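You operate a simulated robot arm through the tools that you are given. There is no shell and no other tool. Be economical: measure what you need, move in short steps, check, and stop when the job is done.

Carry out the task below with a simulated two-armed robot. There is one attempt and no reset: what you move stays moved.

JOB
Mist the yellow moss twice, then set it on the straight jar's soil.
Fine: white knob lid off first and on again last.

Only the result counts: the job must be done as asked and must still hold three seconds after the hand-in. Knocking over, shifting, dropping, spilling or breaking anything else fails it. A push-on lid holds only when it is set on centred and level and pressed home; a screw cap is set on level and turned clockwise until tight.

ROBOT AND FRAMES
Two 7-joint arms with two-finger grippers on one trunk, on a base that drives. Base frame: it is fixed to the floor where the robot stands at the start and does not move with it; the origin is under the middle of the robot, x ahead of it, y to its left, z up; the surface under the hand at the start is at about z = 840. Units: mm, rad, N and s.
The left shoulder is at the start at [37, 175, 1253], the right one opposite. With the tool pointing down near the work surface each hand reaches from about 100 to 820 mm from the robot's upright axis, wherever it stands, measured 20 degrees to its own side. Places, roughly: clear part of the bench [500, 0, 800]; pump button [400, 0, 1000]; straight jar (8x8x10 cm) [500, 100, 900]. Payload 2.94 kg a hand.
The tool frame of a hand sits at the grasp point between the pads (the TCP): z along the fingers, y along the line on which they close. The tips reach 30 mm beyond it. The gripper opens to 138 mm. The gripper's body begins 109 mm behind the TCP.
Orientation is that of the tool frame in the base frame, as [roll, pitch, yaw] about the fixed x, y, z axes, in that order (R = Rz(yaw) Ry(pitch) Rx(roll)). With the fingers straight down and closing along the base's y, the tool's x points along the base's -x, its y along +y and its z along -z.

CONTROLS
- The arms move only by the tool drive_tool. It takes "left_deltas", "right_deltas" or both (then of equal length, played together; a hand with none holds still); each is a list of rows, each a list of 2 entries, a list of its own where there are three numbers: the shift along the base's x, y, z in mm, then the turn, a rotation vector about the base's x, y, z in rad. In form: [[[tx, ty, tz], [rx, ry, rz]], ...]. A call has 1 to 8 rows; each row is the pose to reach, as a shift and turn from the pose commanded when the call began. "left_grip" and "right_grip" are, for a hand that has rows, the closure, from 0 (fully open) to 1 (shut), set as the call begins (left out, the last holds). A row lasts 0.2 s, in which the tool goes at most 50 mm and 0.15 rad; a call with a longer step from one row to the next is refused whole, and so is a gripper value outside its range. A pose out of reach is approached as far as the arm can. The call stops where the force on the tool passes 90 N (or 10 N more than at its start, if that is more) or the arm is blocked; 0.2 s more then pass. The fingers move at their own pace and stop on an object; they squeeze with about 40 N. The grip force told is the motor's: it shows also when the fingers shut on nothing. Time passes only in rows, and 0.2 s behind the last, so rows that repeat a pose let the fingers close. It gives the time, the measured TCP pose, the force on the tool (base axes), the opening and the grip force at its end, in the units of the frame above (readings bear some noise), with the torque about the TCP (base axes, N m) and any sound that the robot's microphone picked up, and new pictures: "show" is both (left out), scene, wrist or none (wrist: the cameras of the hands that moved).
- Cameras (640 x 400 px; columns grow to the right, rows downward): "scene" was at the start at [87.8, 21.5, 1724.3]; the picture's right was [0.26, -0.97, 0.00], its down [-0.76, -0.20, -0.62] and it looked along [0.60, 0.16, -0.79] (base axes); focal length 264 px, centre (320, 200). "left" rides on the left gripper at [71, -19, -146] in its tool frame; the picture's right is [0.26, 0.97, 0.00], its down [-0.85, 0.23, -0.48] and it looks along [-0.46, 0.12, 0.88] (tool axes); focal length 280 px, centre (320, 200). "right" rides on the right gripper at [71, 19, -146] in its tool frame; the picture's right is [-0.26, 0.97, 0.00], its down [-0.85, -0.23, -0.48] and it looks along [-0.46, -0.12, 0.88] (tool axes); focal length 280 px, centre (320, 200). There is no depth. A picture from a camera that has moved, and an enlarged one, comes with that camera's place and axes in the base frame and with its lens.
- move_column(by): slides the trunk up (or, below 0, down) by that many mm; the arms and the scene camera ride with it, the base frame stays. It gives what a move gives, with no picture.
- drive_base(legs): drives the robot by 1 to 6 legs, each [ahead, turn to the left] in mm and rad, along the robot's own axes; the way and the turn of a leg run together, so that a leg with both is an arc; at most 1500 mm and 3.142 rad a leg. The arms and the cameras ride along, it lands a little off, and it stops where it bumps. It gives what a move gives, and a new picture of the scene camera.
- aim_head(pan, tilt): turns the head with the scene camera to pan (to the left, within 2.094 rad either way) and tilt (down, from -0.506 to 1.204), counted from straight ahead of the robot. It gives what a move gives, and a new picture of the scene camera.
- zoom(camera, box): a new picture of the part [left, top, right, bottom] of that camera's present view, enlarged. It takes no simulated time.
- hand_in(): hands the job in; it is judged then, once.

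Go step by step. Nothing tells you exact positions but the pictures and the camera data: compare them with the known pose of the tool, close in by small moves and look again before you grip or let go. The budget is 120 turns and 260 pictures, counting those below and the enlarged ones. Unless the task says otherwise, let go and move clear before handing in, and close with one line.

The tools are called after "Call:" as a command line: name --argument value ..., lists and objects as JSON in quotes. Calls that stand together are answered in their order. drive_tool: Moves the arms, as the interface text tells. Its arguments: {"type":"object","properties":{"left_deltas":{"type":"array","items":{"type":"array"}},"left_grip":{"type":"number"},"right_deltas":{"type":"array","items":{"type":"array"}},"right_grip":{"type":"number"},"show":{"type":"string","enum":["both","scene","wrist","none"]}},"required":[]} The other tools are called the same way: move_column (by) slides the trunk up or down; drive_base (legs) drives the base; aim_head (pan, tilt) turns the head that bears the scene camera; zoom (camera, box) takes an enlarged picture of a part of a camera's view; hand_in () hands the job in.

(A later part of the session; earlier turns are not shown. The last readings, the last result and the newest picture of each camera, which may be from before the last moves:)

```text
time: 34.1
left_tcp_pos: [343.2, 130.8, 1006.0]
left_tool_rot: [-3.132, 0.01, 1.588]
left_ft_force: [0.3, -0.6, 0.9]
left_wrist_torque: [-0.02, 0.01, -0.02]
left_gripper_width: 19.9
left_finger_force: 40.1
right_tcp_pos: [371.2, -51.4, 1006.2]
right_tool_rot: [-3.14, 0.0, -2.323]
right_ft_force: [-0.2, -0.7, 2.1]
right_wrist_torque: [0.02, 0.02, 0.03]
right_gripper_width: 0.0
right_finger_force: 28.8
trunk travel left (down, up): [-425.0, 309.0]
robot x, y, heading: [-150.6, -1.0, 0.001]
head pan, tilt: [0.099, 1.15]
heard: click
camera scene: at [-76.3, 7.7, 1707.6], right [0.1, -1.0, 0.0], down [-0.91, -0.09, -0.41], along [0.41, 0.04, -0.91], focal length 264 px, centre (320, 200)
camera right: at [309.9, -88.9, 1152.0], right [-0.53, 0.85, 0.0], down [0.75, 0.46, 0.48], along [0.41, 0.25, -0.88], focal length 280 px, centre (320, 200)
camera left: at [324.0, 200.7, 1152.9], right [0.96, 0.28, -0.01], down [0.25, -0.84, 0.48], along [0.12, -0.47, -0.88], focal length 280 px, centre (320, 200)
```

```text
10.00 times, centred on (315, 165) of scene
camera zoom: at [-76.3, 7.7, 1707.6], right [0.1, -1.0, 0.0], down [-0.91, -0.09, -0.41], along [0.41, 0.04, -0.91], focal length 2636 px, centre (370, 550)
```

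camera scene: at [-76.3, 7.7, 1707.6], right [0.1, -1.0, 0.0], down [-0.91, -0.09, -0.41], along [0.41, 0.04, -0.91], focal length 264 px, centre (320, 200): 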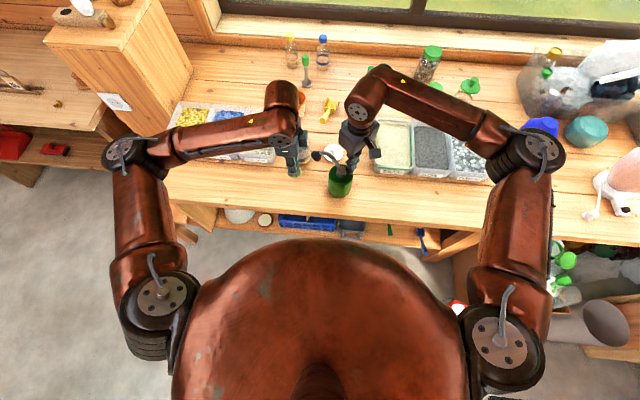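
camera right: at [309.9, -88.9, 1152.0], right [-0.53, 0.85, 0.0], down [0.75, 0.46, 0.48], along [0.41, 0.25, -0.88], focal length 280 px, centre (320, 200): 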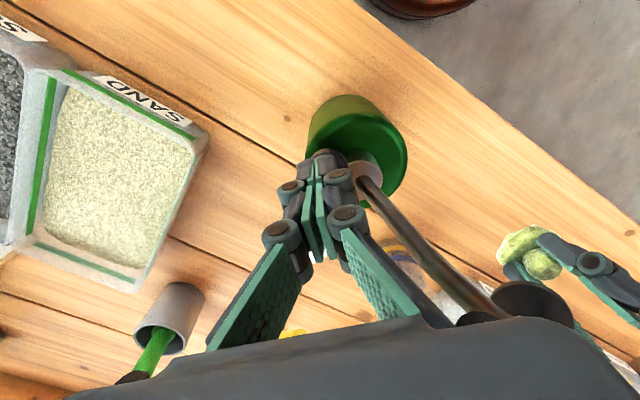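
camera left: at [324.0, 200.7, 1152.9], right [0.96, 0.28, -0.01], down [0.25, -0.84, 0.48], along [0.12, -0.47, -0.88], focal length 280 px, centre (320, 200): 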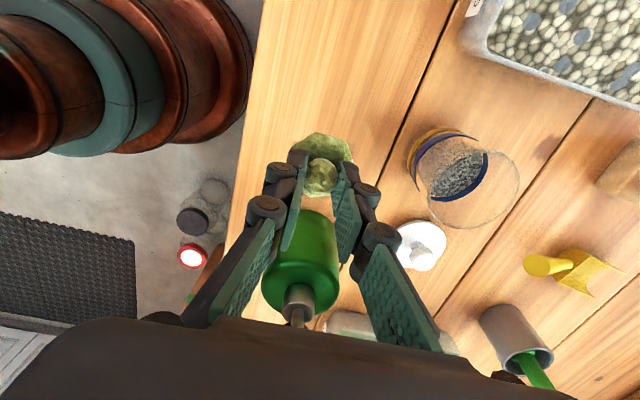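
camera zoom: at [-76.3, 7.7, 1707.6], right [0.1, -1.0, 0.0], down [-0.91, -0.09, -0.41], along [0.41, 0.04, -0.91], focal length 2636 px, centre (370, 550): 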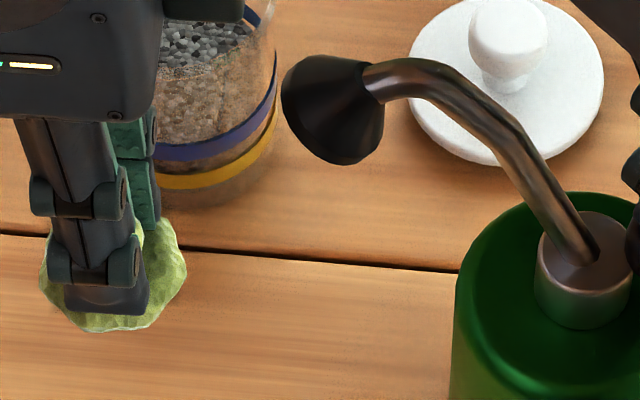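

Second click heard, and the moss looks slightly darker. Now the right hand retreats and the left carries the moss above the open jar at (481,131).

Call:
drive_tool --right_deltas '[[[0, 0, 30], [0, 0, 0]], [[0, 0, 70], [0, 0, 0]], [[0, 0, 115], [0, 0, 0]], [[-10, -20, 155], [0, 0, 0]], [[-30, -60, 170], [0, 0, 0]], [[-60, -95, 180], [0, 0, 0]], [[-90, -130, 180], [0, 0, 0]]]' --left_deltas '[[[0, 0, 0], [0, 0, 0]], [[0, 10, 20], [0, 0, 0]], [[10, 15, 40], [0, 0, 0]], [[40, 12, 50], [0, 0, 0]], [[75, 8, 50], [0, 0, 0]], [[110, 3, 50], [0, 0, 0]], [[138, 1, 50], [0, 0, 0]]]' --show "both"

Call:
zoom --camera "left" --box '[240, 80, 420, 220]'

Call:
zoom --camera "scene" --box '[265, 110, 345, 190]'

```text
time: 35.7
left_tcp_pos: [481.1, 129.8, 1056.8]
left_tool_rot: [-3.131, 0.008, 1.587]
left_ft_force: [-0.8, 0.0, -0.6]
left_wrist_torque: [0.05, 0.0, -0.01]
left_gripper_width: 19.7
left_finger_force: 40.0
right_tcp_pos: [281.2, -181.8, 1185.2]
right_tool_rot: [-3.14, 0.002, -2.32]
right_ft_force: [-1.0, -0.7, -0.8]
right_wrist_torque: [0.11, -0.01, 0.01]
right_gripper_width: 0.0
right_finger_force: 28.4
trunk travel left (down, up): [-425.0, 309.0]
robot x, y, heading: [-149.6, 0.9, -0.002]
head pan, tilt: [0.099, 1.15]
camera scene: at [-76.5, 4.4, 1707.6], right [0.1, -1.0, 0.0], down [-0.91, -0.09, -0.41], along [0.41, 0.04, -0.91], focal length 264 px, centre (320, 200)
camera right: at [220.1, -220.6, 1331.4], right [-0.53, 0.85, 0.0], down [0.75, 0.46, 0.48], along [0.41, 0.25, -0.88], focal length 280 px, centre (320, 200)
camera left: at [461.5, 200.0, 1202.8], right [0.96, 0.28, -0.01], down [0.25, -0.84, 0.48], along [0.12, -0.47, -0.88], focal length 280 px, centre (320, 200)
```

scene: 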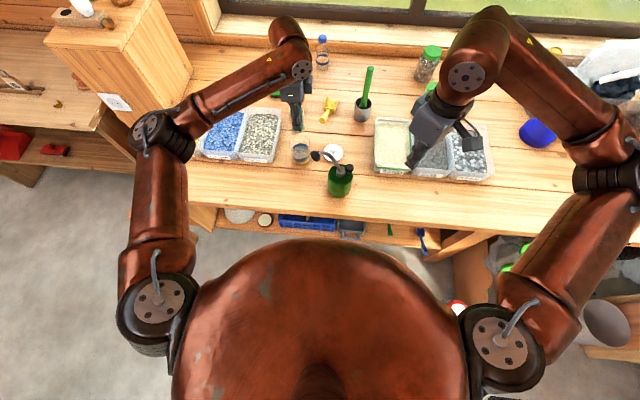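
right: 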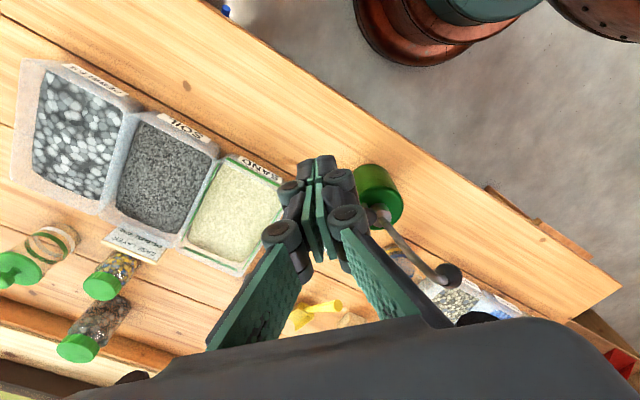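
left: 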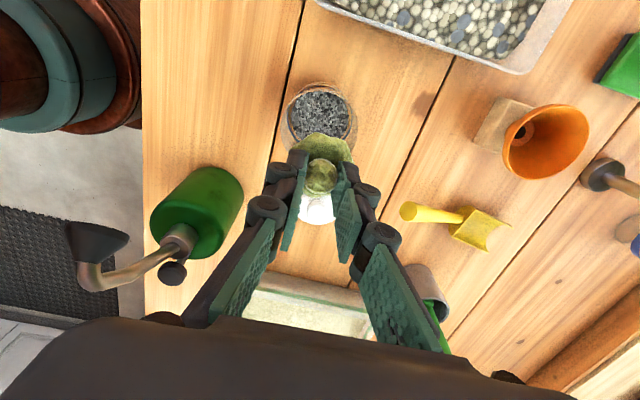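

```text
2.86 times, centred on (330, 150) of left
camera zoom: at [461.5, 200.0, 1202.8], right [0.96, 0.28, -0.01], down [0.25, -0.84, 0.48], along [0.12, -0.47, -0.88], focal length 801 px, centre (291, 343)
```

zoom: 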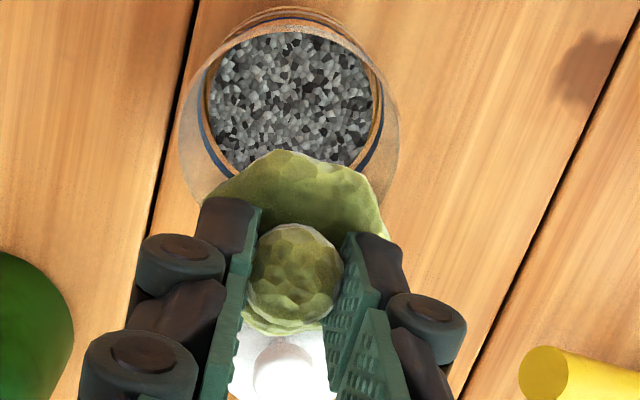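

```text
5.00 times, centred on (305, 150) of scene
camera zoom: at [-76.5, 4.4, 1707.6], right [0.1, -1.0, 0.0], down [-0.91, -0.09, -0.41], along [0.41, 0.04, -0.91], focal length 1318 px, centre (395, 450)
```

zoom: 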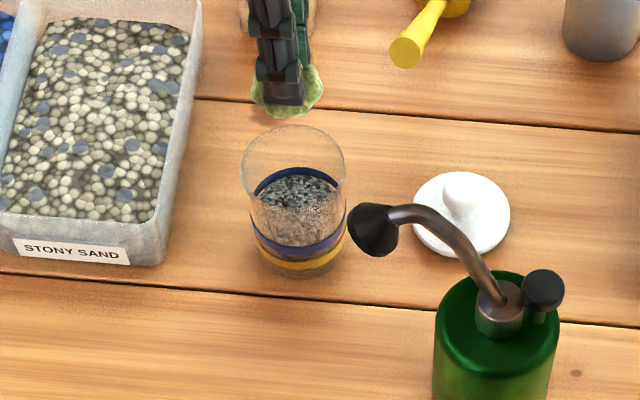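

The moss is visibly darker now, so it took the mist. It is aligned in x; I'll shift y by +2 and lower to the rim, then look.

Call:
drive_tool --left_deltas '[[[0, 2, -20], [0, 0, 0]], [[0, 2, -40], [0, 0, 0]], [[0, 2, -60], [0, 0, 0]], [[0, 2, -60], [0, 0, 0]]]' --show "wrist"

Call:
zoom --camera "left" --box '[240, 80, 420, 220]'

Call:
zoom --camera "scene" --box '[280, 120, 330, 170]'

```text
time: 36.7
left_tcp_pos: [481.4, 132.2, 994.9]
left_tool_rot: [-3.132, 0.01, 1.588]
left_ft_force: [0.0, 0.0, -1.1]
left_wrist_torque: [0.01, 0.0, 0.01]
left_gripper_width: 19.7
left_finger_force: 39.8
right_tcp_pos: [280.9, -180.9, 1185.6]
right_tool_rot: [-3.141, -0.002, -2.321]
right_ft_force: [0.0, -1.0, 0.1]
right_wrist_torque: [0.0, -0.01, 0.01]
right_gripper_width: 0.0
right_finger_force: 27.9
trunk travel left (down, up): [-425.0, 309.0]
robot x, y, heading: [-150.7, -2.0, 0.004]
head pan, tilt: [0.099, 1.15]
camera left: at [462.1, 203.3, 1142.9], right [0.96, 0.28, -0.01], down [0.25, -0.84, 0.48], along [0.12, -0.47, -0.88], focal length 280 px, centre (320, 200)
```

left: 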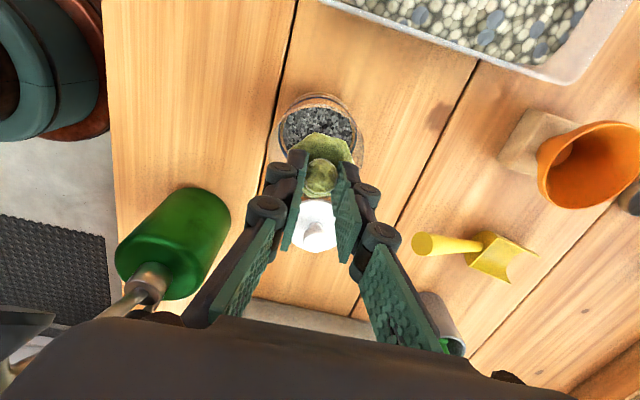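

```text
2.86 times, centred on (330, 150) of left
camera zoom: at [462.1, 203.3, 1142.9], right [0.96, 0.28, -0.01], down [0.25, -0.84, 0.48], along [0.12, -0.47, -0.88], focal length 801 px, centre (291, 343)
```

zoom: 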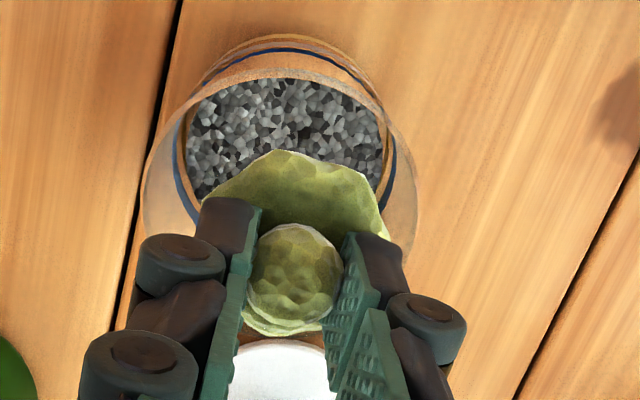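

```text
8.00 times, centred on (305, 145) of scene
camera zoom: at [-76.4, 7.2, 1707.6], right [0.1, -1.0, 0.0], down [-0.91, -0.09, -0.41], along [0.41, 0.04, -0.91], focal length 2109 px, centre (440, 640)
```

zoom: 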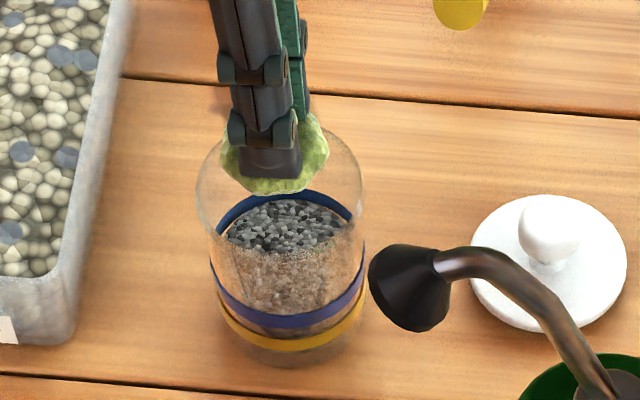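

Call:
drive_tool --left_deltas '[[[-2, -1.5, -5], [0, 0, 0]], [[-2, -1.5, -15], [0, 0, 0]], [[-2, -1.5, -25], [0, 0, 0]]]' --show "wrist"

Call:
zoom --camera "left" --box '[240, 80, 420, 220]'

Call:
zoom --camera "scene" --box '[280, 120, 330, 170]'

```text
time: 37.5
left_tcp_pos: [480.2, 132.0, 971.8]
left_tool_rot: [-3.131, 0.012, 1.587]
left_ft_force: [-0.2, -0.4, -0.3]
left_wrist_torque: [0.0, -0.01, -0.01]
left_gripper_width: 19.9
left_finger_force: 40.2
right_tcp_pos: [281.8, -180.2, 1184.8]
right_tool_rot: [-3.14, 0.0, -2.321]
right_ft_force: [0.2, 0.0, 1.1]
right_wrist_torque: [0.01, 0.03, -0.01]
right_gripper_width: 0.0
right_finger_force: 27.6
trunk travel left (down, up): [-425.0, 309.0]
robot x, y, heading: [-146.8, 1.9, 0.0]
head pan, tilt: [0.099, 1.15]
camera left: at [460.4, 202.2, 1117.8], right [0.96, 0.28, -0.01], down [0.25, -0.84, 0.48], along [0.12, -0.47, -0.88], focal length 280 px, centre (320, 200)
```

left: 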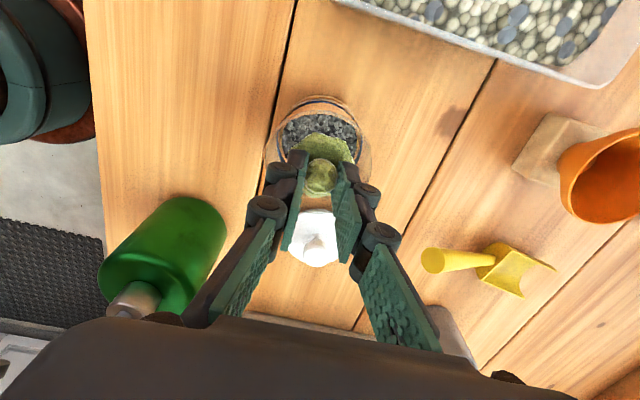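

```text
2.86 times, centred on (330, 150) of left
camera zoom: at [460.4, 202.2, 1117.8], right [0.96, 0.28, -0.01], down [0.25, -0.84, 0.48], along [0.12, -0.47, -0.88], focal length 801 px, centre (291, 343)
```

zoom: 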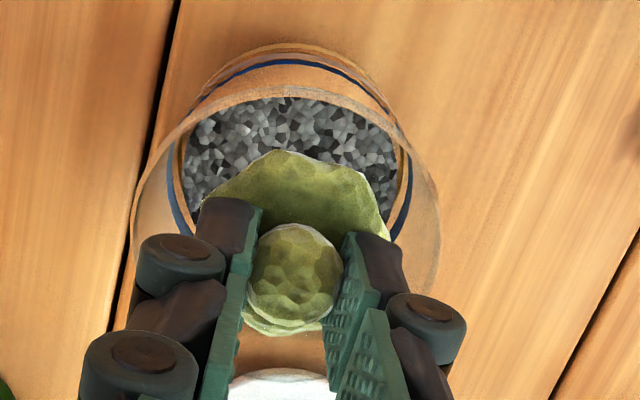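

```text
8.00 times, centred on (305, 145) of scene
camera zoom: at [-76.0, 7.5, 1707.6], right [0.1, -1.0, 0.0], down [-0.91, -0.09, -0.41], along [0.41, 0.04, -0.91], focal length 2109 px, centre (440, 640)
```

zoom: 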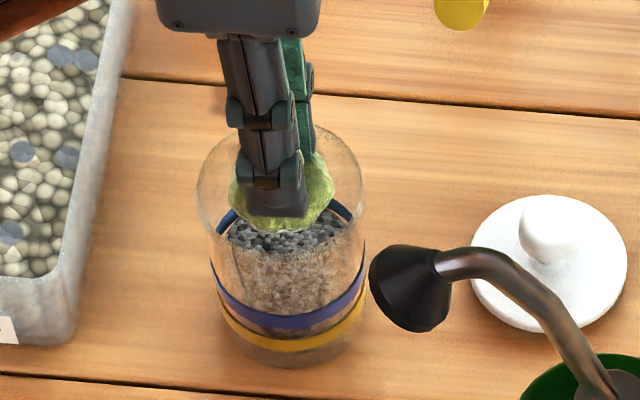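

The moss is centred inside the rim. Continuing down carefully until contact.

Call:
drive_tool --left_deltas '[[[-1, 0, -6], [0, 0, 0]], [[-1, 0, -12], [0, 0, 0]], [[-1, 0, -17], [0, 0, 0]]]' --show "none"

Call:
drive_tool --left_deltas '[[[0, 0, -3], [0, 0, 0]], [[0, 0, -5], [0, 0, 0]]]' --show "wrist"

Call:
zoom --camera "scene" --box '[280, 120, 330, 170]'

```text
time: 38.3
left_tcp_pos: [478.8, 131.4, 953.6]
left_tool_rot: [-3.131, 0.013, 1.589]
left_ft_force: [0.3, -0.4, -0.4]
left_wrist_torque: [-0.01, -0.01, -0.01]
left_gripper_width: 19.6
left_finger_force: 39.8
right_tcp_pos: [281.4, -179.5, 1185.3]
right_tool_rot: [-3.14, -0.001, -2.319]
right_ft_force: [0.9, 0.2, -0.5]
right_wrist_torque: [-0.01, 0.02, -0.01]
right_gripper_width: 0.0
right_finger_force: 28.2
trunk travel left (down, up): [-425.0, 309.0]
robot x, y, heading: [-147.8, 0.8, -0.003]
head pan, tilt: [0.099, 1.15]
```

```text
time: 38.9
left_tcp_pos: [478.4, 131.1, 948.9]
left_tool_rot: [-3.131, 0.011, 1.589]
left_ft_force: [-0.5, 0.0, -0.5]
left_wrist_torque: [-0.01, 0.01, -0.01]
left_gripper_width: 19.6
left_finger_force: 40.6
right_tcp_pos: [282.3, -181.3, 1184.9]
right_tool_rot: [-3.14, -0.001, -2.321]
right_ft_force: [0.7, 0.9, -0.6]
right_wrist_torque: [-0.07, 0.01, 0.0]
right_gripper_width: 0.1
right_finger_force: 28.3
trunk travel left (down, up): [-425.0, 309.0]
robot x, y, heading: [-150.7, 0.3, -0.001]
head pan, tilt: [0.099, 1.15]
camera left: at [458.8, 201.7, 1095.5], right [0.96, 0.28, -0.01], down [0.25, -0.84, 0.48], along [0.12, -0.47, -0.88], focal length 280 px, centre (320, 200)
```

left: 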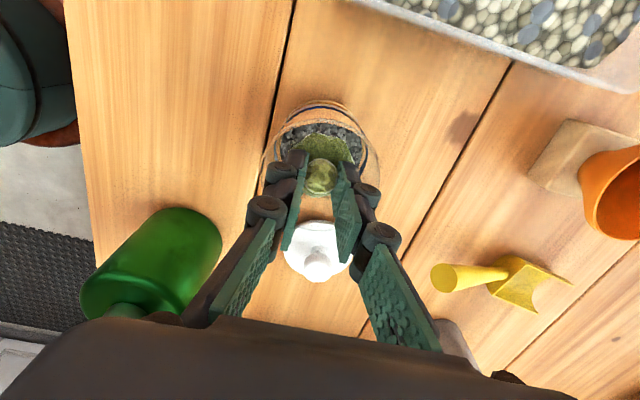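

```text
8.00 times, centred on (305, 145) of scene
camera zoom: at [-76.1, 7.5, 1707.6], right [0.1, -1.0, 0.0], down [-0.91, -0.09, -0.41], along [0.41, 0.04, -0.91], focal length 2109 px, centre (440, 640)
```

zoom: 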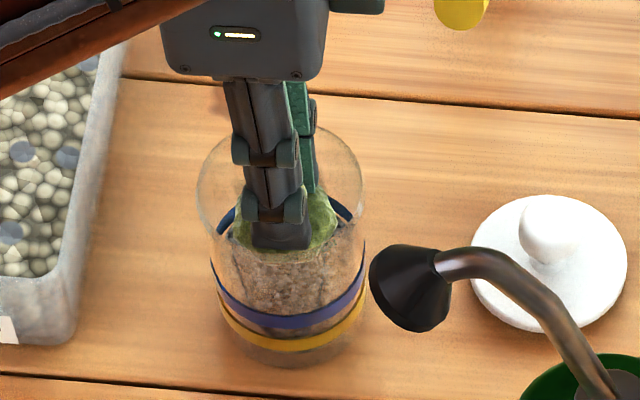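

Call:
drive_tool --left_deltas '[[[0, 0, -2], [0, 0, 0]], [[0, 0, -4], [0, 0, 0]]]' --show "none"

Call:
drive_tool --left_deltas '[[[0, 0, -2], [0, 0, 0]], [[0, 0, -4], [0, 0, 0]]]' --show "none"

Call:
zoom --camera "scene" --box '[280, 120, 330, 170]'

Call:
zoom --camera "left" --box '[240, 80, 420, 220]'

```text
time: 39.5
left_tcp_pos: [478.1, 131.1, 945.5]
left_tool_rot: [-3.13, 0.012, 1.59]
left_ft_force: [-0.2, 0.0, -0.5]
left_wrist_torque: [-0.02, 0.01, -0.01]
left_gripper_width: 19.7
left_finger_force: 39.8
right_tcp_pos: [282.2, -179.5, 1185.0]
right_tool_rot: [-3.14, 0.001, -2.322]
right_ft_force: [-0.3, -0.1, -0.3]
right_wrist_torque: [-0.02, 0.0, 0.02]
right_gripper_width: 0.4
right_finger_force: 28.3
trunk travel left (down, up): [-425.0, 309.0]
robot x, y, heading: [-149.0, -0.6, -0.003]
head pan, tilt: [0.099, 1.15]
```

```text
time: 40.1
left_tcp_pos: [478.5, 130.8, 941.2]
left_tool_rot: [-3.13, 0.012, 1.588]
left_ft_force: [-0.5, -0.8, -0.2]
left_wrist_torque: [0.0, 0.05, 0.0]
left_gripper_width: 19.5
left_finger_force: 39.7
right_tcp_pos: [281.2, -179.2, 1185.2]
right_tool_rot: [-3.138, -0.002, -2.322]
right_ft_force: [-0.4, 0.8, 0.0]
right_wrist_torque: [-0.01, 0.01, -0.01]
right_gripper_width: 0.0
right_finger_force: 28.3
trunk travel left (down, up): [-425.0, 309.0]
robot x, y, heading: [-149.9, 1.5, 0.001]
head pan, tilt: [0.099, 1.15]
```

```text
8.00 times, centred on (305, 145) of scene
camera zoom: at [-76.1, 7.6, 1707.6], right [0.1, -1.0, 0.0], down [-0.91, -0.09, -0.41], along [0.41, 0.04, -0.91], focal length 2109 px, centre (440, 640)
```

zoom: 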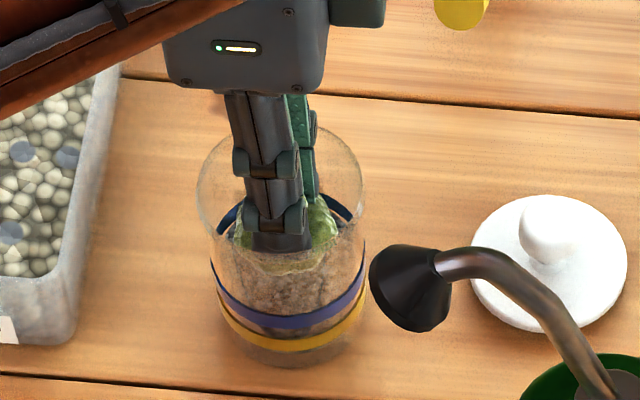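

```text
2.86 times, centred on (330, 150) of left
camera zoom: at [458.9, 202.1, 1087.6], right [0.96, 0.28, -0.01], down [0.25, -0.84, 0.48], along [0.12, -0.47, -0.88], focal length 801 px, centre (291, 343)
```

zoom: 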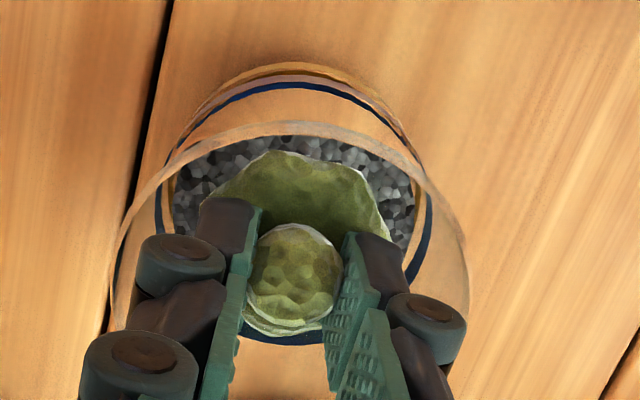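

Still no contact; continuing in 2 mm steps.

Call:
drive_tool --left_deltas '[[[0, 0, -2], [0, 0, 0]], [[0, 0, -4], [0, 0, 0]]]' --show "none"

Call:
drive_tool --left_deltas '[[[0, 0, -2], [0, 0, 0]], [[0, 0, -3], [0, 0, 0]]]' --show "none"

```text
time: 40.7
left_tcp_pos: [477.7, 131.1, 937.4]
left_tool_rot: [-3.129, 0.012, 1.589]
left_ft_force: [0.3, 0.2, -0.1]
left_wrist_torque: [-0.03, -0.02, 0.03]
left_gripper_width: 19.9
left_finger_force: 40.2
right_tcp_pos: [283.0, -178.8, 1186.3]
right_tool_rot: [-3.139, 0.0, -2.322]
right_ft_force: [-0.5, 0.0, 1.3]
right_wrist_torque: [0.01, 0.0, 0.01]
right_gripper_width: 0.0
right_finger_force: 28.4
trunk travel left (down, up): [-425.0, 309.0]
robot x, y, heading: [-150.5, 0.6, -0.001]
head pan, tilt: [0.099, 1.15]
```

```text
time: 41.3
left_tcp_pos: [478.3, 130.6, 933.7]
left_tool_rot: [-3.131, 0.012, 1.589]
left_ft_force: [-1.0, 0.2, 0.1]
left_wrist_torque: [0.01, -0.01, 0.02]
left_gripper_width: 19.6
left_finger_force: 40.1
right_tcp_pos: [281.4, -179.8, 1186.1]
right_tool_rot: [-3.138, 0.0, -2.321]
right_ft_force: [0.5, -0.1, -0.2]
right_wrist_torque: [0.0, 0.01, 0.01]
right_gripper_width: 0.0
right_finger_force: 29.1
trunk travel left (down, up): [-425.0, 309.0]
robot x, y, heading: [-150.9, 3.6, 0.003]
head pan, tilt: [0.099, 1.15]
```

Call:
drive_tool --left_deltas '[[[0, 0, -2], [0, 0, 0]], [[0, 0, -4], [0, 0, 0]]]' --show "none"

Call:
zoom --camera "scene" --box '[280, 120, 330, 170]'

Call:
zoom --camera "left" --box '[240, 80, 420, 220]'

```text
time: 41.9
left_tcp_pos: [478.6, 131.7, 931.0]
left_tool_rot: [-3.132, 0.011, 1.589]
left_ft_force: [0.6, 0.2, -0.8]
left_wrist_torque: [0.0, -0.02, 0.0]
left_gripper_width: 19.6
left_finger_force: 40.1
right_tcp_pos: [282.1, -180.4, 1186.3]
right_tool_rot: [-3.139, 0.002, -2.322]
right_ft_force: [-0.1, 0.6, -0.5]
right_wrist_torque: [-0.02, 0.01, 0.02]
right_gripper_width: 0.0
right_finger_force: 28.1
trunk travel left (down, up): [-425.0, 309.0]
robot x, y, heading: [-150.6, 0.8, -0.003]
head pan, tilt: [0.099, 1.15]
```

```text
8.00 times, centred on (305, 145) of scene
camera zoom: at [-76.0, 7.6, 1707.6], right [0.1, -1.0, 0.0], down [-0.91, -0.09, -0.41], along [0.41, 0.04, -0.91], focal length 2109 px, centre (440, 640)
```

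zoom: 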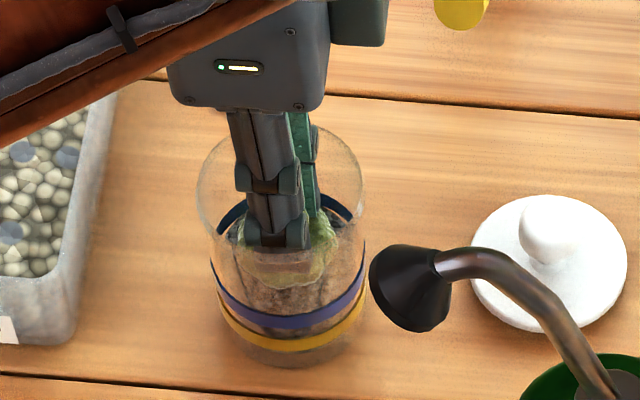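

```text
2.86 times, centred on (330, 150) of left
camera zoom: at [459.0, 202.1, 1076.7], right [0.96, 0.28, -0.01], down [0.25, -0.84, 0.48], along [0.12, -0.47, -0.88], focal length 801 px, centre (291, 343)
```

zoom: 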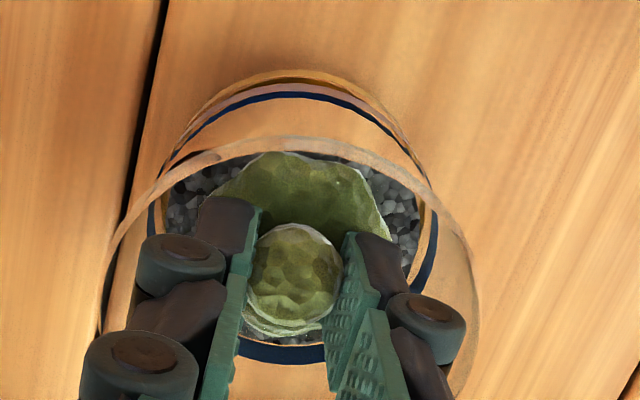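

Call:
drive_tool --left_deltas '[[[0, 0, -2], [0, 0, 0]], [[0, 0, -4], [0, 0, 0]]]' --show "none"

Call:
drive_tool --left_deltas '[[[0, 0, -2], [0, 0, 0]], [[0, 0, -3], [0, 0, 0]]]' --show "none"

```text
time: 42.5
left_tcp_pos: [478.6, 130.1, 925.1]
left_tool_rot: [-3.133, 0.011, 1.59]
left_ft_force: [0.6, 0.1, 0.9]
left_wrist_torque: [-0.01, 0.0, 0.0]
left_gripper_width: 20.0
left_finger_force: 40.2
right_tcp_pos: [282.0, -179.7, 1185.4]
right_tool_rot: [-3.139, 0.0, -2.322]
right_ft_force: [0.3, 0.9, 0.1]
right_wrist_torque: [0.0, -0.01, 0.0]
right_gripper_width: 0.2
right_finger_force: 28.1
trunk travel left (down, up): [-425.0, 309.0]
robot x, y, heading: [-151.8, -2.5, -0.003]
head pan, tilt: [0.099, 1.15]
```

```text
time: 43.1
left_tcp_pos: [479.1, 130.7, 925.6]
left_tool_rot: [-3.136, 0.012, 1.589]
left_ft_force: [0.2, 0.3, 16.1]
left_wrist_torque: [0.17, -0.1, -0.04]
left_gripper_width: 19.7
left_finger_force: 39.9
right_tcp_pos: [279.8, -180.2, 1185.4]
right_tool_rot: [-3.139, 0.001, -2.322]
right_ft_force: [-0.4, -0.6, 0.8]
right_wrist_torque: [-0.03, 0.01, 0.0]
right_gripper_width: 0.2
right_finger_force: 29.0
trunk travel left (down, up): [-425.0, 309.0]
robot x, y, heading: [-149.8, 1.9, 0.005]
head pan, tilt: [0.099, 1.15]
```

Contact with the soil. I'll ease up and open only to about 35 mm so the fingers stay clear of the glass.

Call:
drive_tool --left_deltas '[[[0, 0, 3], [0, 0, 0]], [[0, 0, 3], [0, 0, 0]], [[0, 0, 3], [0, 0, 0]]]' --left_grip 0.75 --show "none"

Call:
zoom --camera "left" --box '[240, 80, 420, 220]'

```text
time: 43.9
left_tcp_pos: [477.4, 130.8, 927.0]
left_tool_rot: [-3.131, 0.012, 1.589]
left_ft_force: [-1.5, -1.1, 4.8]
left_wrist_torque: [0.01, -0.05, -0.01]
left_gripper_width: 27.6
left_finger_force: 0.0
right_tcp_pos: [280.6, -179.9, 1185.1]
right_tool_rot: [-3.14, 0.0, -2.321]
right_ft_force: [0.3, 0.1, 0.5]
right_wrist_torque: [-0.03, 0.03, -0.04]
right_gripper_width: 0.0
right_finger_force: 28.2
trunk travel left (down, up): [-425.0, 309.0]
robot x, y, heading: [-150.0, -1.2, 0.004]
head pan, tilt: [0.099, 1.15]
```

```text
2.86 times, centred on (330, 150) of left
camera zoom: at [458.3, 201.8, 1072.4], right [0.96, 0.28, -0.01], down [0.25, -0.84, 0.48], along [0.12, -0.47, -0.88], focal length 801 px, centre (291, 343)
```

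zoom: 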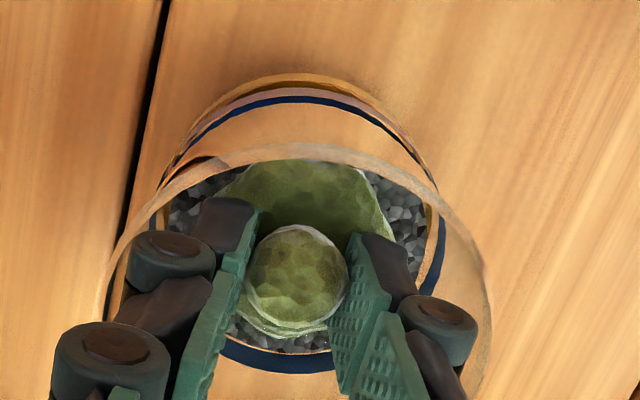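

The fingers opened only to 27.6 mm, perhaps against the glass. I'll reduce the opening slightly to relieve them and lift slowly.

Call:
drive_tool --left_deltas '[[[1, 0, 0], [0, 0, 0]], [[1, 0, 4], [0, 0, 0]], [[1, 0, 8], [0, 0, 0]]]' --left_grip 0.815 --show "wrist"

Call:
zoom --camera "left" --box '[240, 80, 420, 220]'

Call:
zoom --camera "scene" --box '[280, 120, 330, 170]'

```text
time: 44.7
left_tcp_pos: [478.8, 130.9, 933.9]
left_tool_rot: [-3.131, 0.01, 1.589]
left_ft_force: [0.8, -0.8, -0.5]
left_wrist_torque: [0.01, 0.0, 0.01]
left_gripper_width: 25.0
left_finger_force: 0.1
right_tcp_pos: [281.9, -180.2, 1185.5]
right_tool_rot: [-3.14, 0.001, -2.322]
right_ft_force: [-0.1, -0.6, -0.2]
right_wrist_torque: [-0.02, 0.03, 0.01]
right_gripper_width: 0.0
right_finger_force: 28.3
trunk travel left (down, up): [-425.0, 309.0]
robot x, y, heading: [-151.0, -1.0, -0.004]
head pan, tilt: [0.099, 1.15]
camera left: at [459.6, 202.0, 1080.7], right [0.96, 0.28, -0.01], down [0.25, -0.84, 0.48], along [0.12, -0.47, -0.88], focal length 280 px, centre (320, 200)
```

left: 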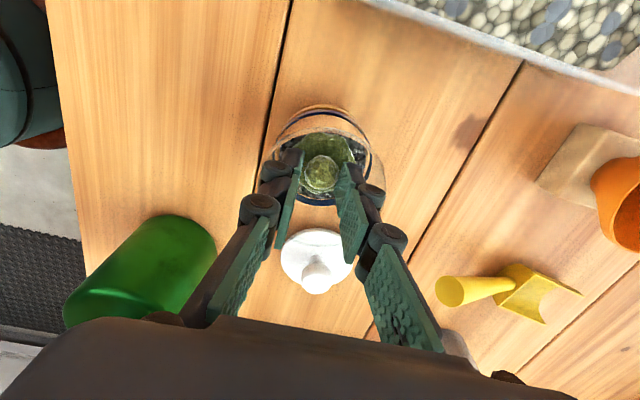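

```text
2.86 times, centred on (330, 150) of left
camera zoom: at [459.6, 202.0, 1080.7], right [0.96, 0.28, -0.01], down [0.25, -0.84, 0.48], along [0.12, -0.47, -0.88], focal length 801 px, centre (291, 343)
```

zoom: 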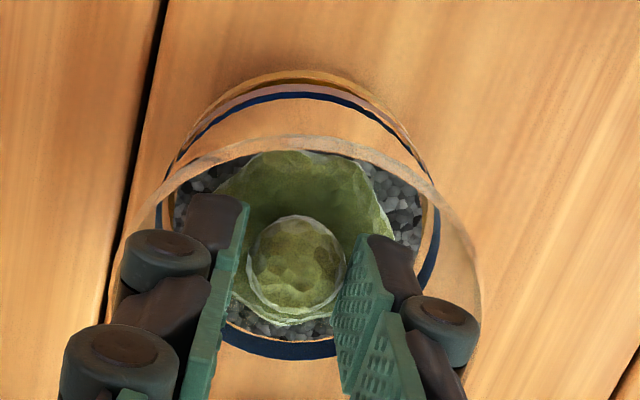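

```text
8.00 times, centred on (305, 145) of scene
camera zoom: at [-76.2, 7.5, 1707.6], right [0.1, -1.0, 0.0], down [-0.91, -0.09, -0.41], along [0.41, 0.04, -0.91], focal length 2109 px, centre (440, 640)
```

zoom: 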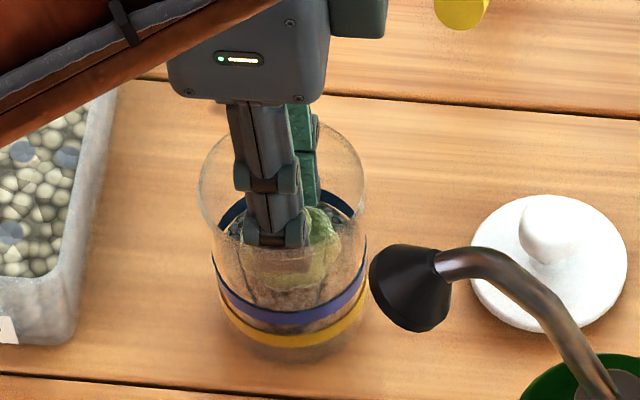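

The moss stays on the soil and the fingers are free; lifting straight out.

Call:
drive_tool --left_deltas '[[[0, 0, 12], [0, 0, 0]], [[0, 0, 30], [0, 0, 0]], [[0, 0, 60], [0, 0, 0]], [[0, 0, 100], [0, 0, 0]], [[0, 0, 140], [0, 0, 0]]]' --show "wrist"

Call:
zoom --camera "left" --box '[240, 60, 420, 200]'

Call:
zoom --camera "scene" --box '[280, 120, 330, 170]'

```text
time: 45.9
left_tcp_pos: [480.4, 128.9, 1074.5]
left_tool_rot: [-3.131, 0.013, 1.589]
left_ft_force: [-0.5, 0.4, 0.4]
left_wrist_torque: [0.01, 0.0, 0.01]
left_gripper_width: 25.3
left_finger_force: 0.2
right_tcp_pos: [282.3, -179.9, 1185.1]
right_tool_rot: [-3.14, -0.001, -2.321]
right_ft_force: [-0.4, -0.3, 0.7]
right_wrist_torque: [0.03, -0.03, 0.01]
right_gripper_width: 0.0
right_finger_force: 28.4
trunk travel left (down, up): [-425.0, 309.0]
robot x, y, heading: [-152.0, 0.3, -0.001]
head pan, tilt: [0.099, 1.15]
camera left: at [460.1, 200.8, 1221.6], right [0.96, 0.28, -0.01], down [0.25, -0.84, 0.48], along [0.12, -0.47, -0.88], focal length 280 px, centre (320, 200)
```

left: 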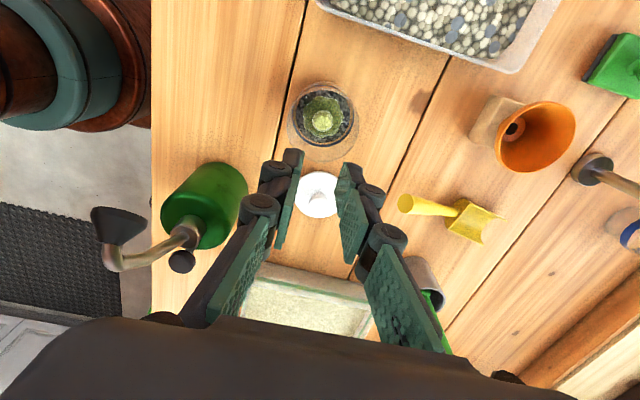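

```text
2.86 times, centred on (330, 130) of left
camera zoom: at [460.1, 200.8, 1221.6], right [0.96, 0.28, -0.01], down [0.25, -0.84, 0.48], along [0.12, -0.47, -0.88], focal length 801 px, centre (291, 400)
```

zoom: 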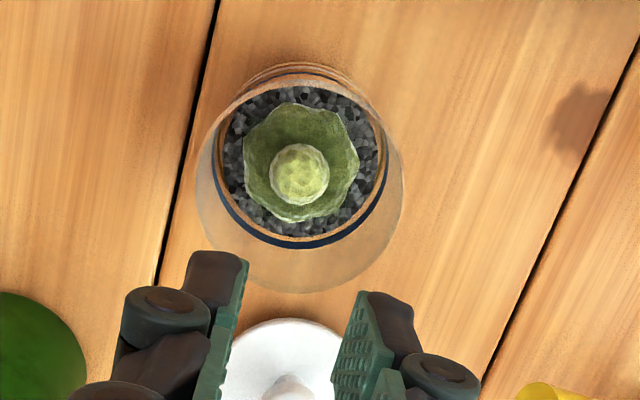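

```text
8.00 times, centred on (305, 145) of scene
camera zoom: at [-76.8, 7.2, 1707.6], right [0.1, -1.0, 0.0], down [-0.91, -0.09, -0.41], along [0.41, 0.04, -0.91], focal length 2109 px, centre (440, 640)
```

zoom: 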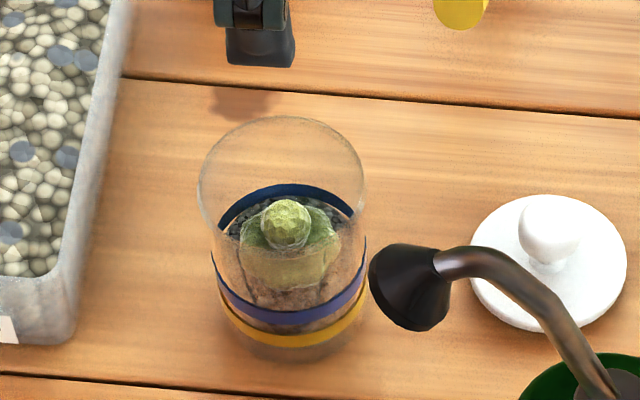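

The moss sits upright on the soil with the jar unmoved. Now I turn the left hand back to its original yaw and go over the lid at (510.5,12).

Call:
drive_tool --left_deltas '[[[0, 0, 20], [0, 0, 0.14]], [[5, -10, 40], [0, 0, 0.28]], [[10, -25, 50], [0, 0, 0.42]], [[15, -40, 50], [0, 0, 0.56]], [[20, -60, 50], [0, 0, 0.7]], [[25, -80, 50], [0, 0, 0.84]], [[30, -100, 50], [0, 0, 0.98]], [[30, -117, 50], [0, 0, 1.12]]]' --left_grip 0.5 --show "none"

Call:
drive_tool --left_deltas '[[[0, 0, -20], [0, 0, 0.14]], [[0, 0, -40], [0, 0, 0.28]], [[0, 0, -60], [0, 0, 0.4326]], [[0, 0, -60], [0, 0, 0.4326]]]' --show "wrist"

```text
time: 47.7
left_tcp_pos: [510.2, 12.9, 1124.2]
left_tool_rot: [-3.134, 0.012, 2.71]
left_ft_force: [0.7, 0.1, 0.4]
left_wrist_torque: [0.01, -0.01, 0.05]
left_gripper_width: 69.1
left_finger_force: 0.1
right_tcp_pos: [281.6, -179.9, 1186.1]
right_tool_rot: [-3.139, 0.001, -2.321]
right_ft_force: [-0.5, -0.2, 0.2]
right_wrist_torque: [-0.02, 0.03, -0.01]
right_gripper_width: 0.1
right_finger_force: 28.6
trunk travel left (down, up): [-425.0, 309.0]
robot x, y, heading: [-151.0, 3.7, 0.003]
head pan, tilt: [0.099, 1.15]
```

```text
refused: row 3 steps farther than a row can; nothing moved
```

Call:
drive_tool --left_deltas '[[[0, 0, -20], [0, 0, 0.14]], [[0, 0, -40], [0, 0, 0.28]], [[0, 0, -60], [0, 0, 0.42]], [[0, 0, -60], [0, 0, 0.4316]]]' --show "none"

Call:
drive_tool --left_deltas '[[[0, -1, 0], [0.0076, 0.012, 0]], [[0, -1, 0], [0.0076, 0.012, 0]]]' --show "wrist"

Call:
zoom --camera "left" --box '[230, 70, 420, 220]'

```text
time: 48.7
left_tcp_pos: [508.0, 12.8, 1064.3]
left_tool_rot: [-3.129, 0.012, 3.141]
left_ft_force: [0.2, 0.2, 0.0]
left_wrist_torque: [-0.01, -0.04, 0.0]
left_gripper_width: 69.1
left_finger_force: 0.1
right_tcp_pos: [281.4, -179.3, 1186.2]
right_tool_rot: [-3.141, 0.0, -2.32]
right_ft_force: [0.4, -0.5, 0.2]
right_wrist_torque: [-0.02, -0.02, 0.0]
right_gripper_width: 0.1
right_finger_force: 28.5
trunk travel left (down, up): [-425.0, 309.0]
robot x, y, heading: [-149.8, 3.1, 0.001]
head pan, tilt: [0.099, 1.15]
```

```text
time: 49.3
left_tcp_pos: [508.3, 12.3, 1065.2]
left_tool_rot: [-3.139, -0.002, 3.141]
left_ft_force: [0.1, 0.9, 0.0]
left_wrist_torque: [-0.03, 0.04, -0.03]
left_gripper_width: 69.1
left_finger_force: 0.1
right_tcp_pos: [281.8, -180.6, 1184.9]
right_tool_rot: [-3.141, 0.001, -2.323]
right_ft_force: [-0.2, -0.7, -0.5]
right_wrist_torque: [-0.03, 0.03, -0.04]
right_gripper_width: 0.0
right_finger_force: 28.0
trunk travel left (down, up): [-425.0, 309.0]
robot x, y, heading: [-151.2, -0.8, 0.001]
head pan, tilt: [0.099, 1.15]
camera left: at [438.0, -7.2, 1211.4], right [-0.26, 0.97, 0.0], down [0.85, 0.23, 0.47], along [0.46, 0.12, -0.88], focal length 280 px, centre (320, 200)
```

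left: 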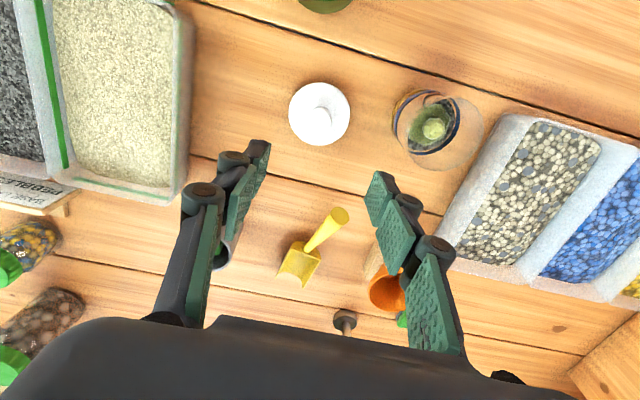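

```text
2.67 times, centred on (325, 145) of left
camera zoom: at [438.0, -7.2, 1211.4], right [-0.26, 0.97, 0.0], down [0.85, 0.23, 0.47], along [0.46, 0.12, -0.88], focal length 748 px, centre (307, 347)
```

zoom: 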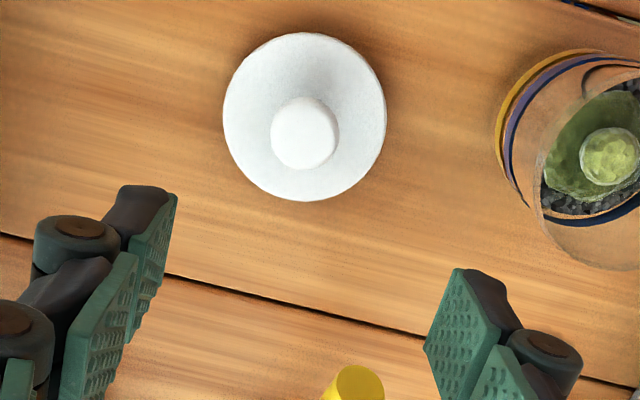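

The lid is directly below. I'll descend to the grip height where I released it (TCP z≈884) and close.

Call:
drive_tool --left_deltas '[[[2, -0.5, -45], [0, 0, 0]], [[2, -0.5, -90], [0, 0, 0]], [[2, -0.5, -130], [0, 0, 0]], [[2, -0.5, -155], [0, 0, 0]], [[2, -0.5, -170], [0, 0, 0]], [[2, -0.5, -181], [0, 0, 0]]]' --show "wrist"

Call:
zoom --camera "left" --box '[230, 70, 420, 220]'

```text
time: 50.7
left_tcp_pos: [511.3, 11.2, 882.9]
left_tool_rot: [-3.141, -0.002, 3.138]
left_ft_force: [0.1, -0.1, -0.6]
left_wrist_torque: [0.01, -0.02, -0.04]
left_gripper_width: 68.8
left_finger_force: 0.0
right_tcp_pos: [282.6, -180.3, 1186.0]
right_tool_rot: [-3.138, 0.0, -2.321]
right_ft_force: [0.1, -0.3, 0.3]
right_wrist_torque: [0.04, 0.02, 0.01]
right_gripper_width: 0.0
right_finger_force: 28.2
trunk travel left (down, up): [-425.0, 309.0]
robot x, y, heading: [-151.3, 0.6, 0.001]
head pan, tilt: [0.099, 1.15]
camera left: at [440.1, -8.0, 1030.4], right [-0.26, 0.97, 0.0], down [0.85, 0.23, 0.47], along [0.46, 0.12, -0.88], focal length 280 px, centre (320, 200)
```

left: 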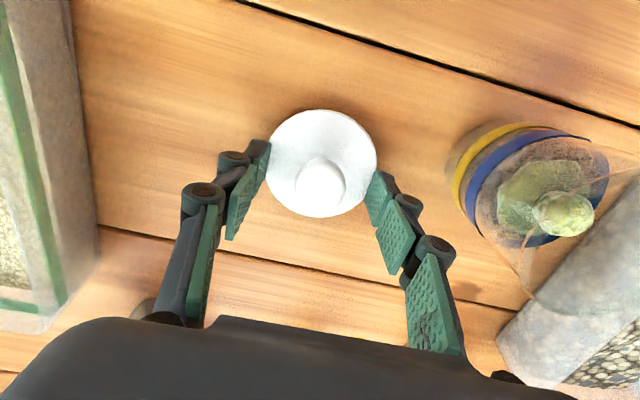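

```text
2.67 times, centred on (325, 145) of left
camera zoom: at [440.1, -8.0, 1030.4], right [-0.26, 0.97, 0.0], down [0.85, 0.23, 0.47], along [0.46, 0.12, -0.88], focal length 748 px, centre (307, 347)
```

zoom: 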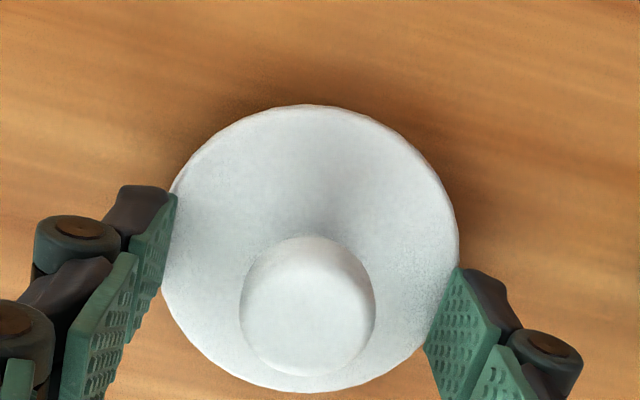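

Call:
drive_tool --left_deltas '[[[0, 0, 0], [0, 0, 0]], [[0, 0, 0], [0, 0, 0]], [[0, 0, 0], [0, 0, 0]], [[0, 0, 0], [0, 0, 0]], [[0, 0, 0], [0, 0, 0]]]' --left_grip 1 --show "none"

Call:
drive_tool --left_deltas '[[[0, 0, 15], [0, 0, 0]], [[0, 0, 50], [0, 0, 0]], [[0, 0, 95], [0, 0, 0]], [[0, 0, 140], [0, 0, 0]]]' --show "wrist"

Call:
zoom --camera "left" --box '[230, 70, 420, 220]'

```text
time: 51.9
left_tcp_pos: [511.1, 11.8, 883.2]
left_tool_rot: [-3.14, 0.0, 3.14]
left_ft_force: [-1.3, -0.9, -0.4]
left_wrist_torque: [0.02, 0.05, 0.03]
left_gripper_width: 26.9
left_finger_force: 40.1
right_tcp_pos: [281.8, -180.2, 1186.0]
right_tool_rot: [-3.139, -0.001, -2.322]
right_ft_force: [-0.7, 0.5, -0.8]
right_wrist_torque: [0.01, 0.02, 0.02]
right_gripper_width: 0.0
right_finger_force: 28.8
trunk travel left (down, up): [-425.0, 309.0]
robot x, y, heading: [-149.6, -1.9, 0.002]
head pan, tilt: [0.099, 1.15]
```

```text
time: 52.9
left_tcp_pos: [511.4, 12.7, 1024.5]
left_tool_rot: [-3.14, -0.003, -3.142]
left_ft_force: [0.0, 0.0, -0.2]
left_wrist_torque: [0.03, 0.0, -0.01]
left_gripper_width: 27.1
left_finger_force: 40.4
right_tcp_pos: [281.2, -179.4, 1185.3]
right_tool_rot: [-3.139, -0.001, -2.321]
right_ft_force: [0.9, 0.4, -1.0]
right_wrist_torque: [0.0, -0.01, -0.02]
right_gripper_width: 0.1
right_finger_force: 28.4
trunk travel left (down, up): [-425.0, 309.0]
robot x, y, heading: [-147.7, -2.2, 0.004]
head pan, tilt: [0.099, 1.15]
camera left: at [440.6, -7.3, 1171.5], right [-0.26, 0.97, 0.0], down [0.85, 0.23, 0.47], along [0.46, 0.12, -0.88], focal length 280 px, centre (320, 200)
```

left: 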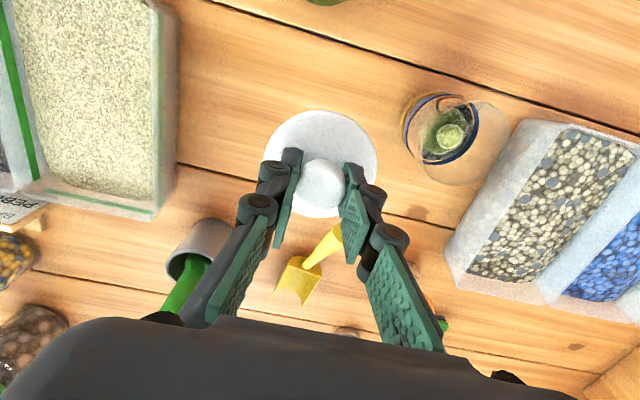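

```text
2.67 times, centred on (325, 145) of left
camera zoom: at [440.6, -7.3, 1171.5], right [-0.26, 0.97, 0.0], down [0.85, 0.23, 0.47], along [0.46, 0.12, -0.88], focal length 748 px, centre (307, 347)
```

zoom: 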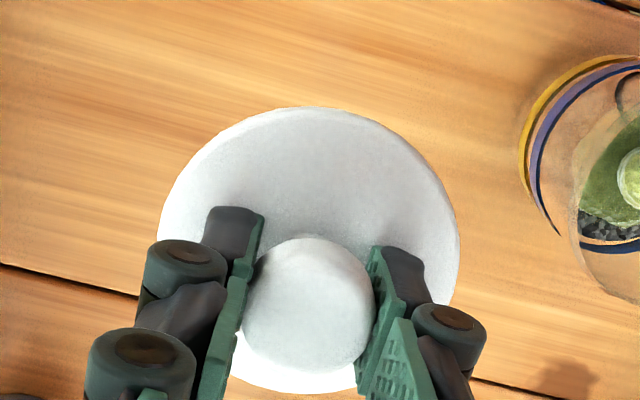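

The lid is held level, exactly as before. Moving it above the jar at (480.3,132), staying high first.

Call:
drive_tool --left_deltas '[[[0, 0, 20], [0, 0, 0]], [[-5, 25, 35], [0, 0, 0]], [[-12, 55, 35], [0, 0, 0]], [[-20, 85, 35], [0, 0, 0]], [[-31, 120, 35], [0, 0, 0]], [[-31, 120, 0], [0, 0, 0]], [[-31, 120, -24], [0, 0, 0]], [[-31, 120, -24], [0, 0, 0]]]' --show "wrist"

Call:
zoom --camera "left" --box '[230, 70, 420, 220]'

Call:
zoom --camera "scene" --box '[280, 120, 330, 170]'

```text
time: 54.7
left_tcp_pos: [480.1, 132.4, 1000.5]
left_tool_rot: [-3.14, 0.001, 3.141]
left_ft_force: [0.1, -0.3, -0.3]
left_wrist_torque: [0.03, -0.02, -0.02]
left_gripper_width: 27.2
left_finger_force: 39.8
right_tcp_pos: [281.1, -180.9, 1184.9]
right_tool_rot: [-3.139, 0.001, -2.322]
right_ft_force: [0.4, -0.5, 0.0]
right_wrist_torque: [0.0, 0.01, -0.02]
right_gripper_width: 0.1
right_finger_force: 28.6
trunk travel left (down, up): [-425.0, 309.0]
robot x, y, heading: [-155.7, 3.2, 0.002]
head pan, tilt: [0.099, 1.15]
camera left: at [409.5, 112.2, 1146.7], right [-0.26, 0.97, 0.0], down [0.85, 0.23, 0.47], along [0.46, 0.12, -0.88], focal length 280 px, centre (320, 200)
```

left: 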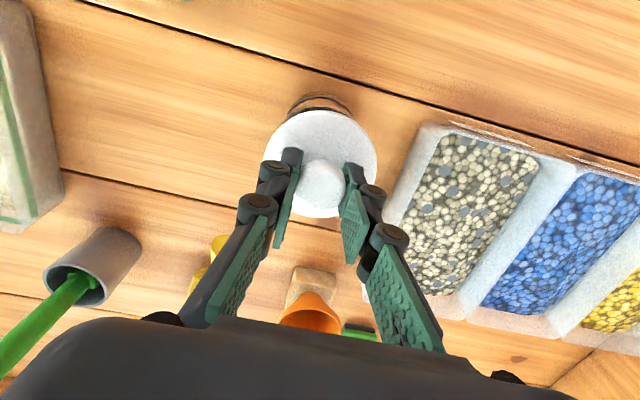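

```text
2.67 times, centred on (325, 145) of left
camera zoom: at [409.5, 112.2, 1146.7], right [-0.26, 0.97, 0.0], down [0.85, 0.23, 0.47], along [0.46, 0.12, -0.88], focal length 748 px, centre (307, 347)
```

zoom: 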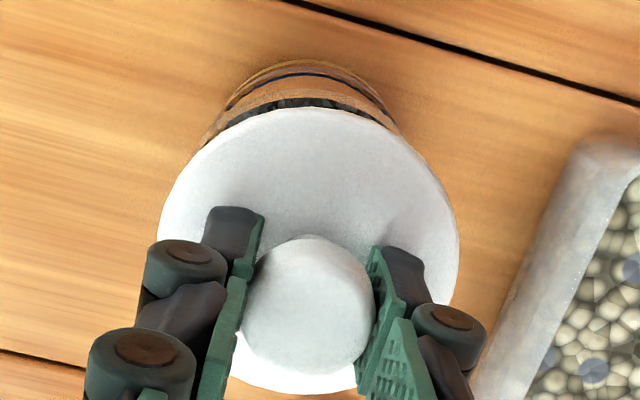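

```text
8.00 times, centred on (305, 145) of scene
camera zoom: at [-76.0, 6.9, 1707.6], right [0.1, -1.0, 0.0], down [-0.91, -0.09, -0.41], along [0.41, 0.04, -0.91], focal length 2109 px, centre (440, 640)
```

zoom: 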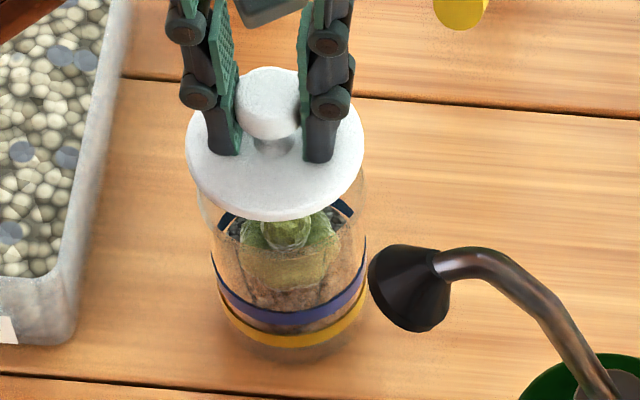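

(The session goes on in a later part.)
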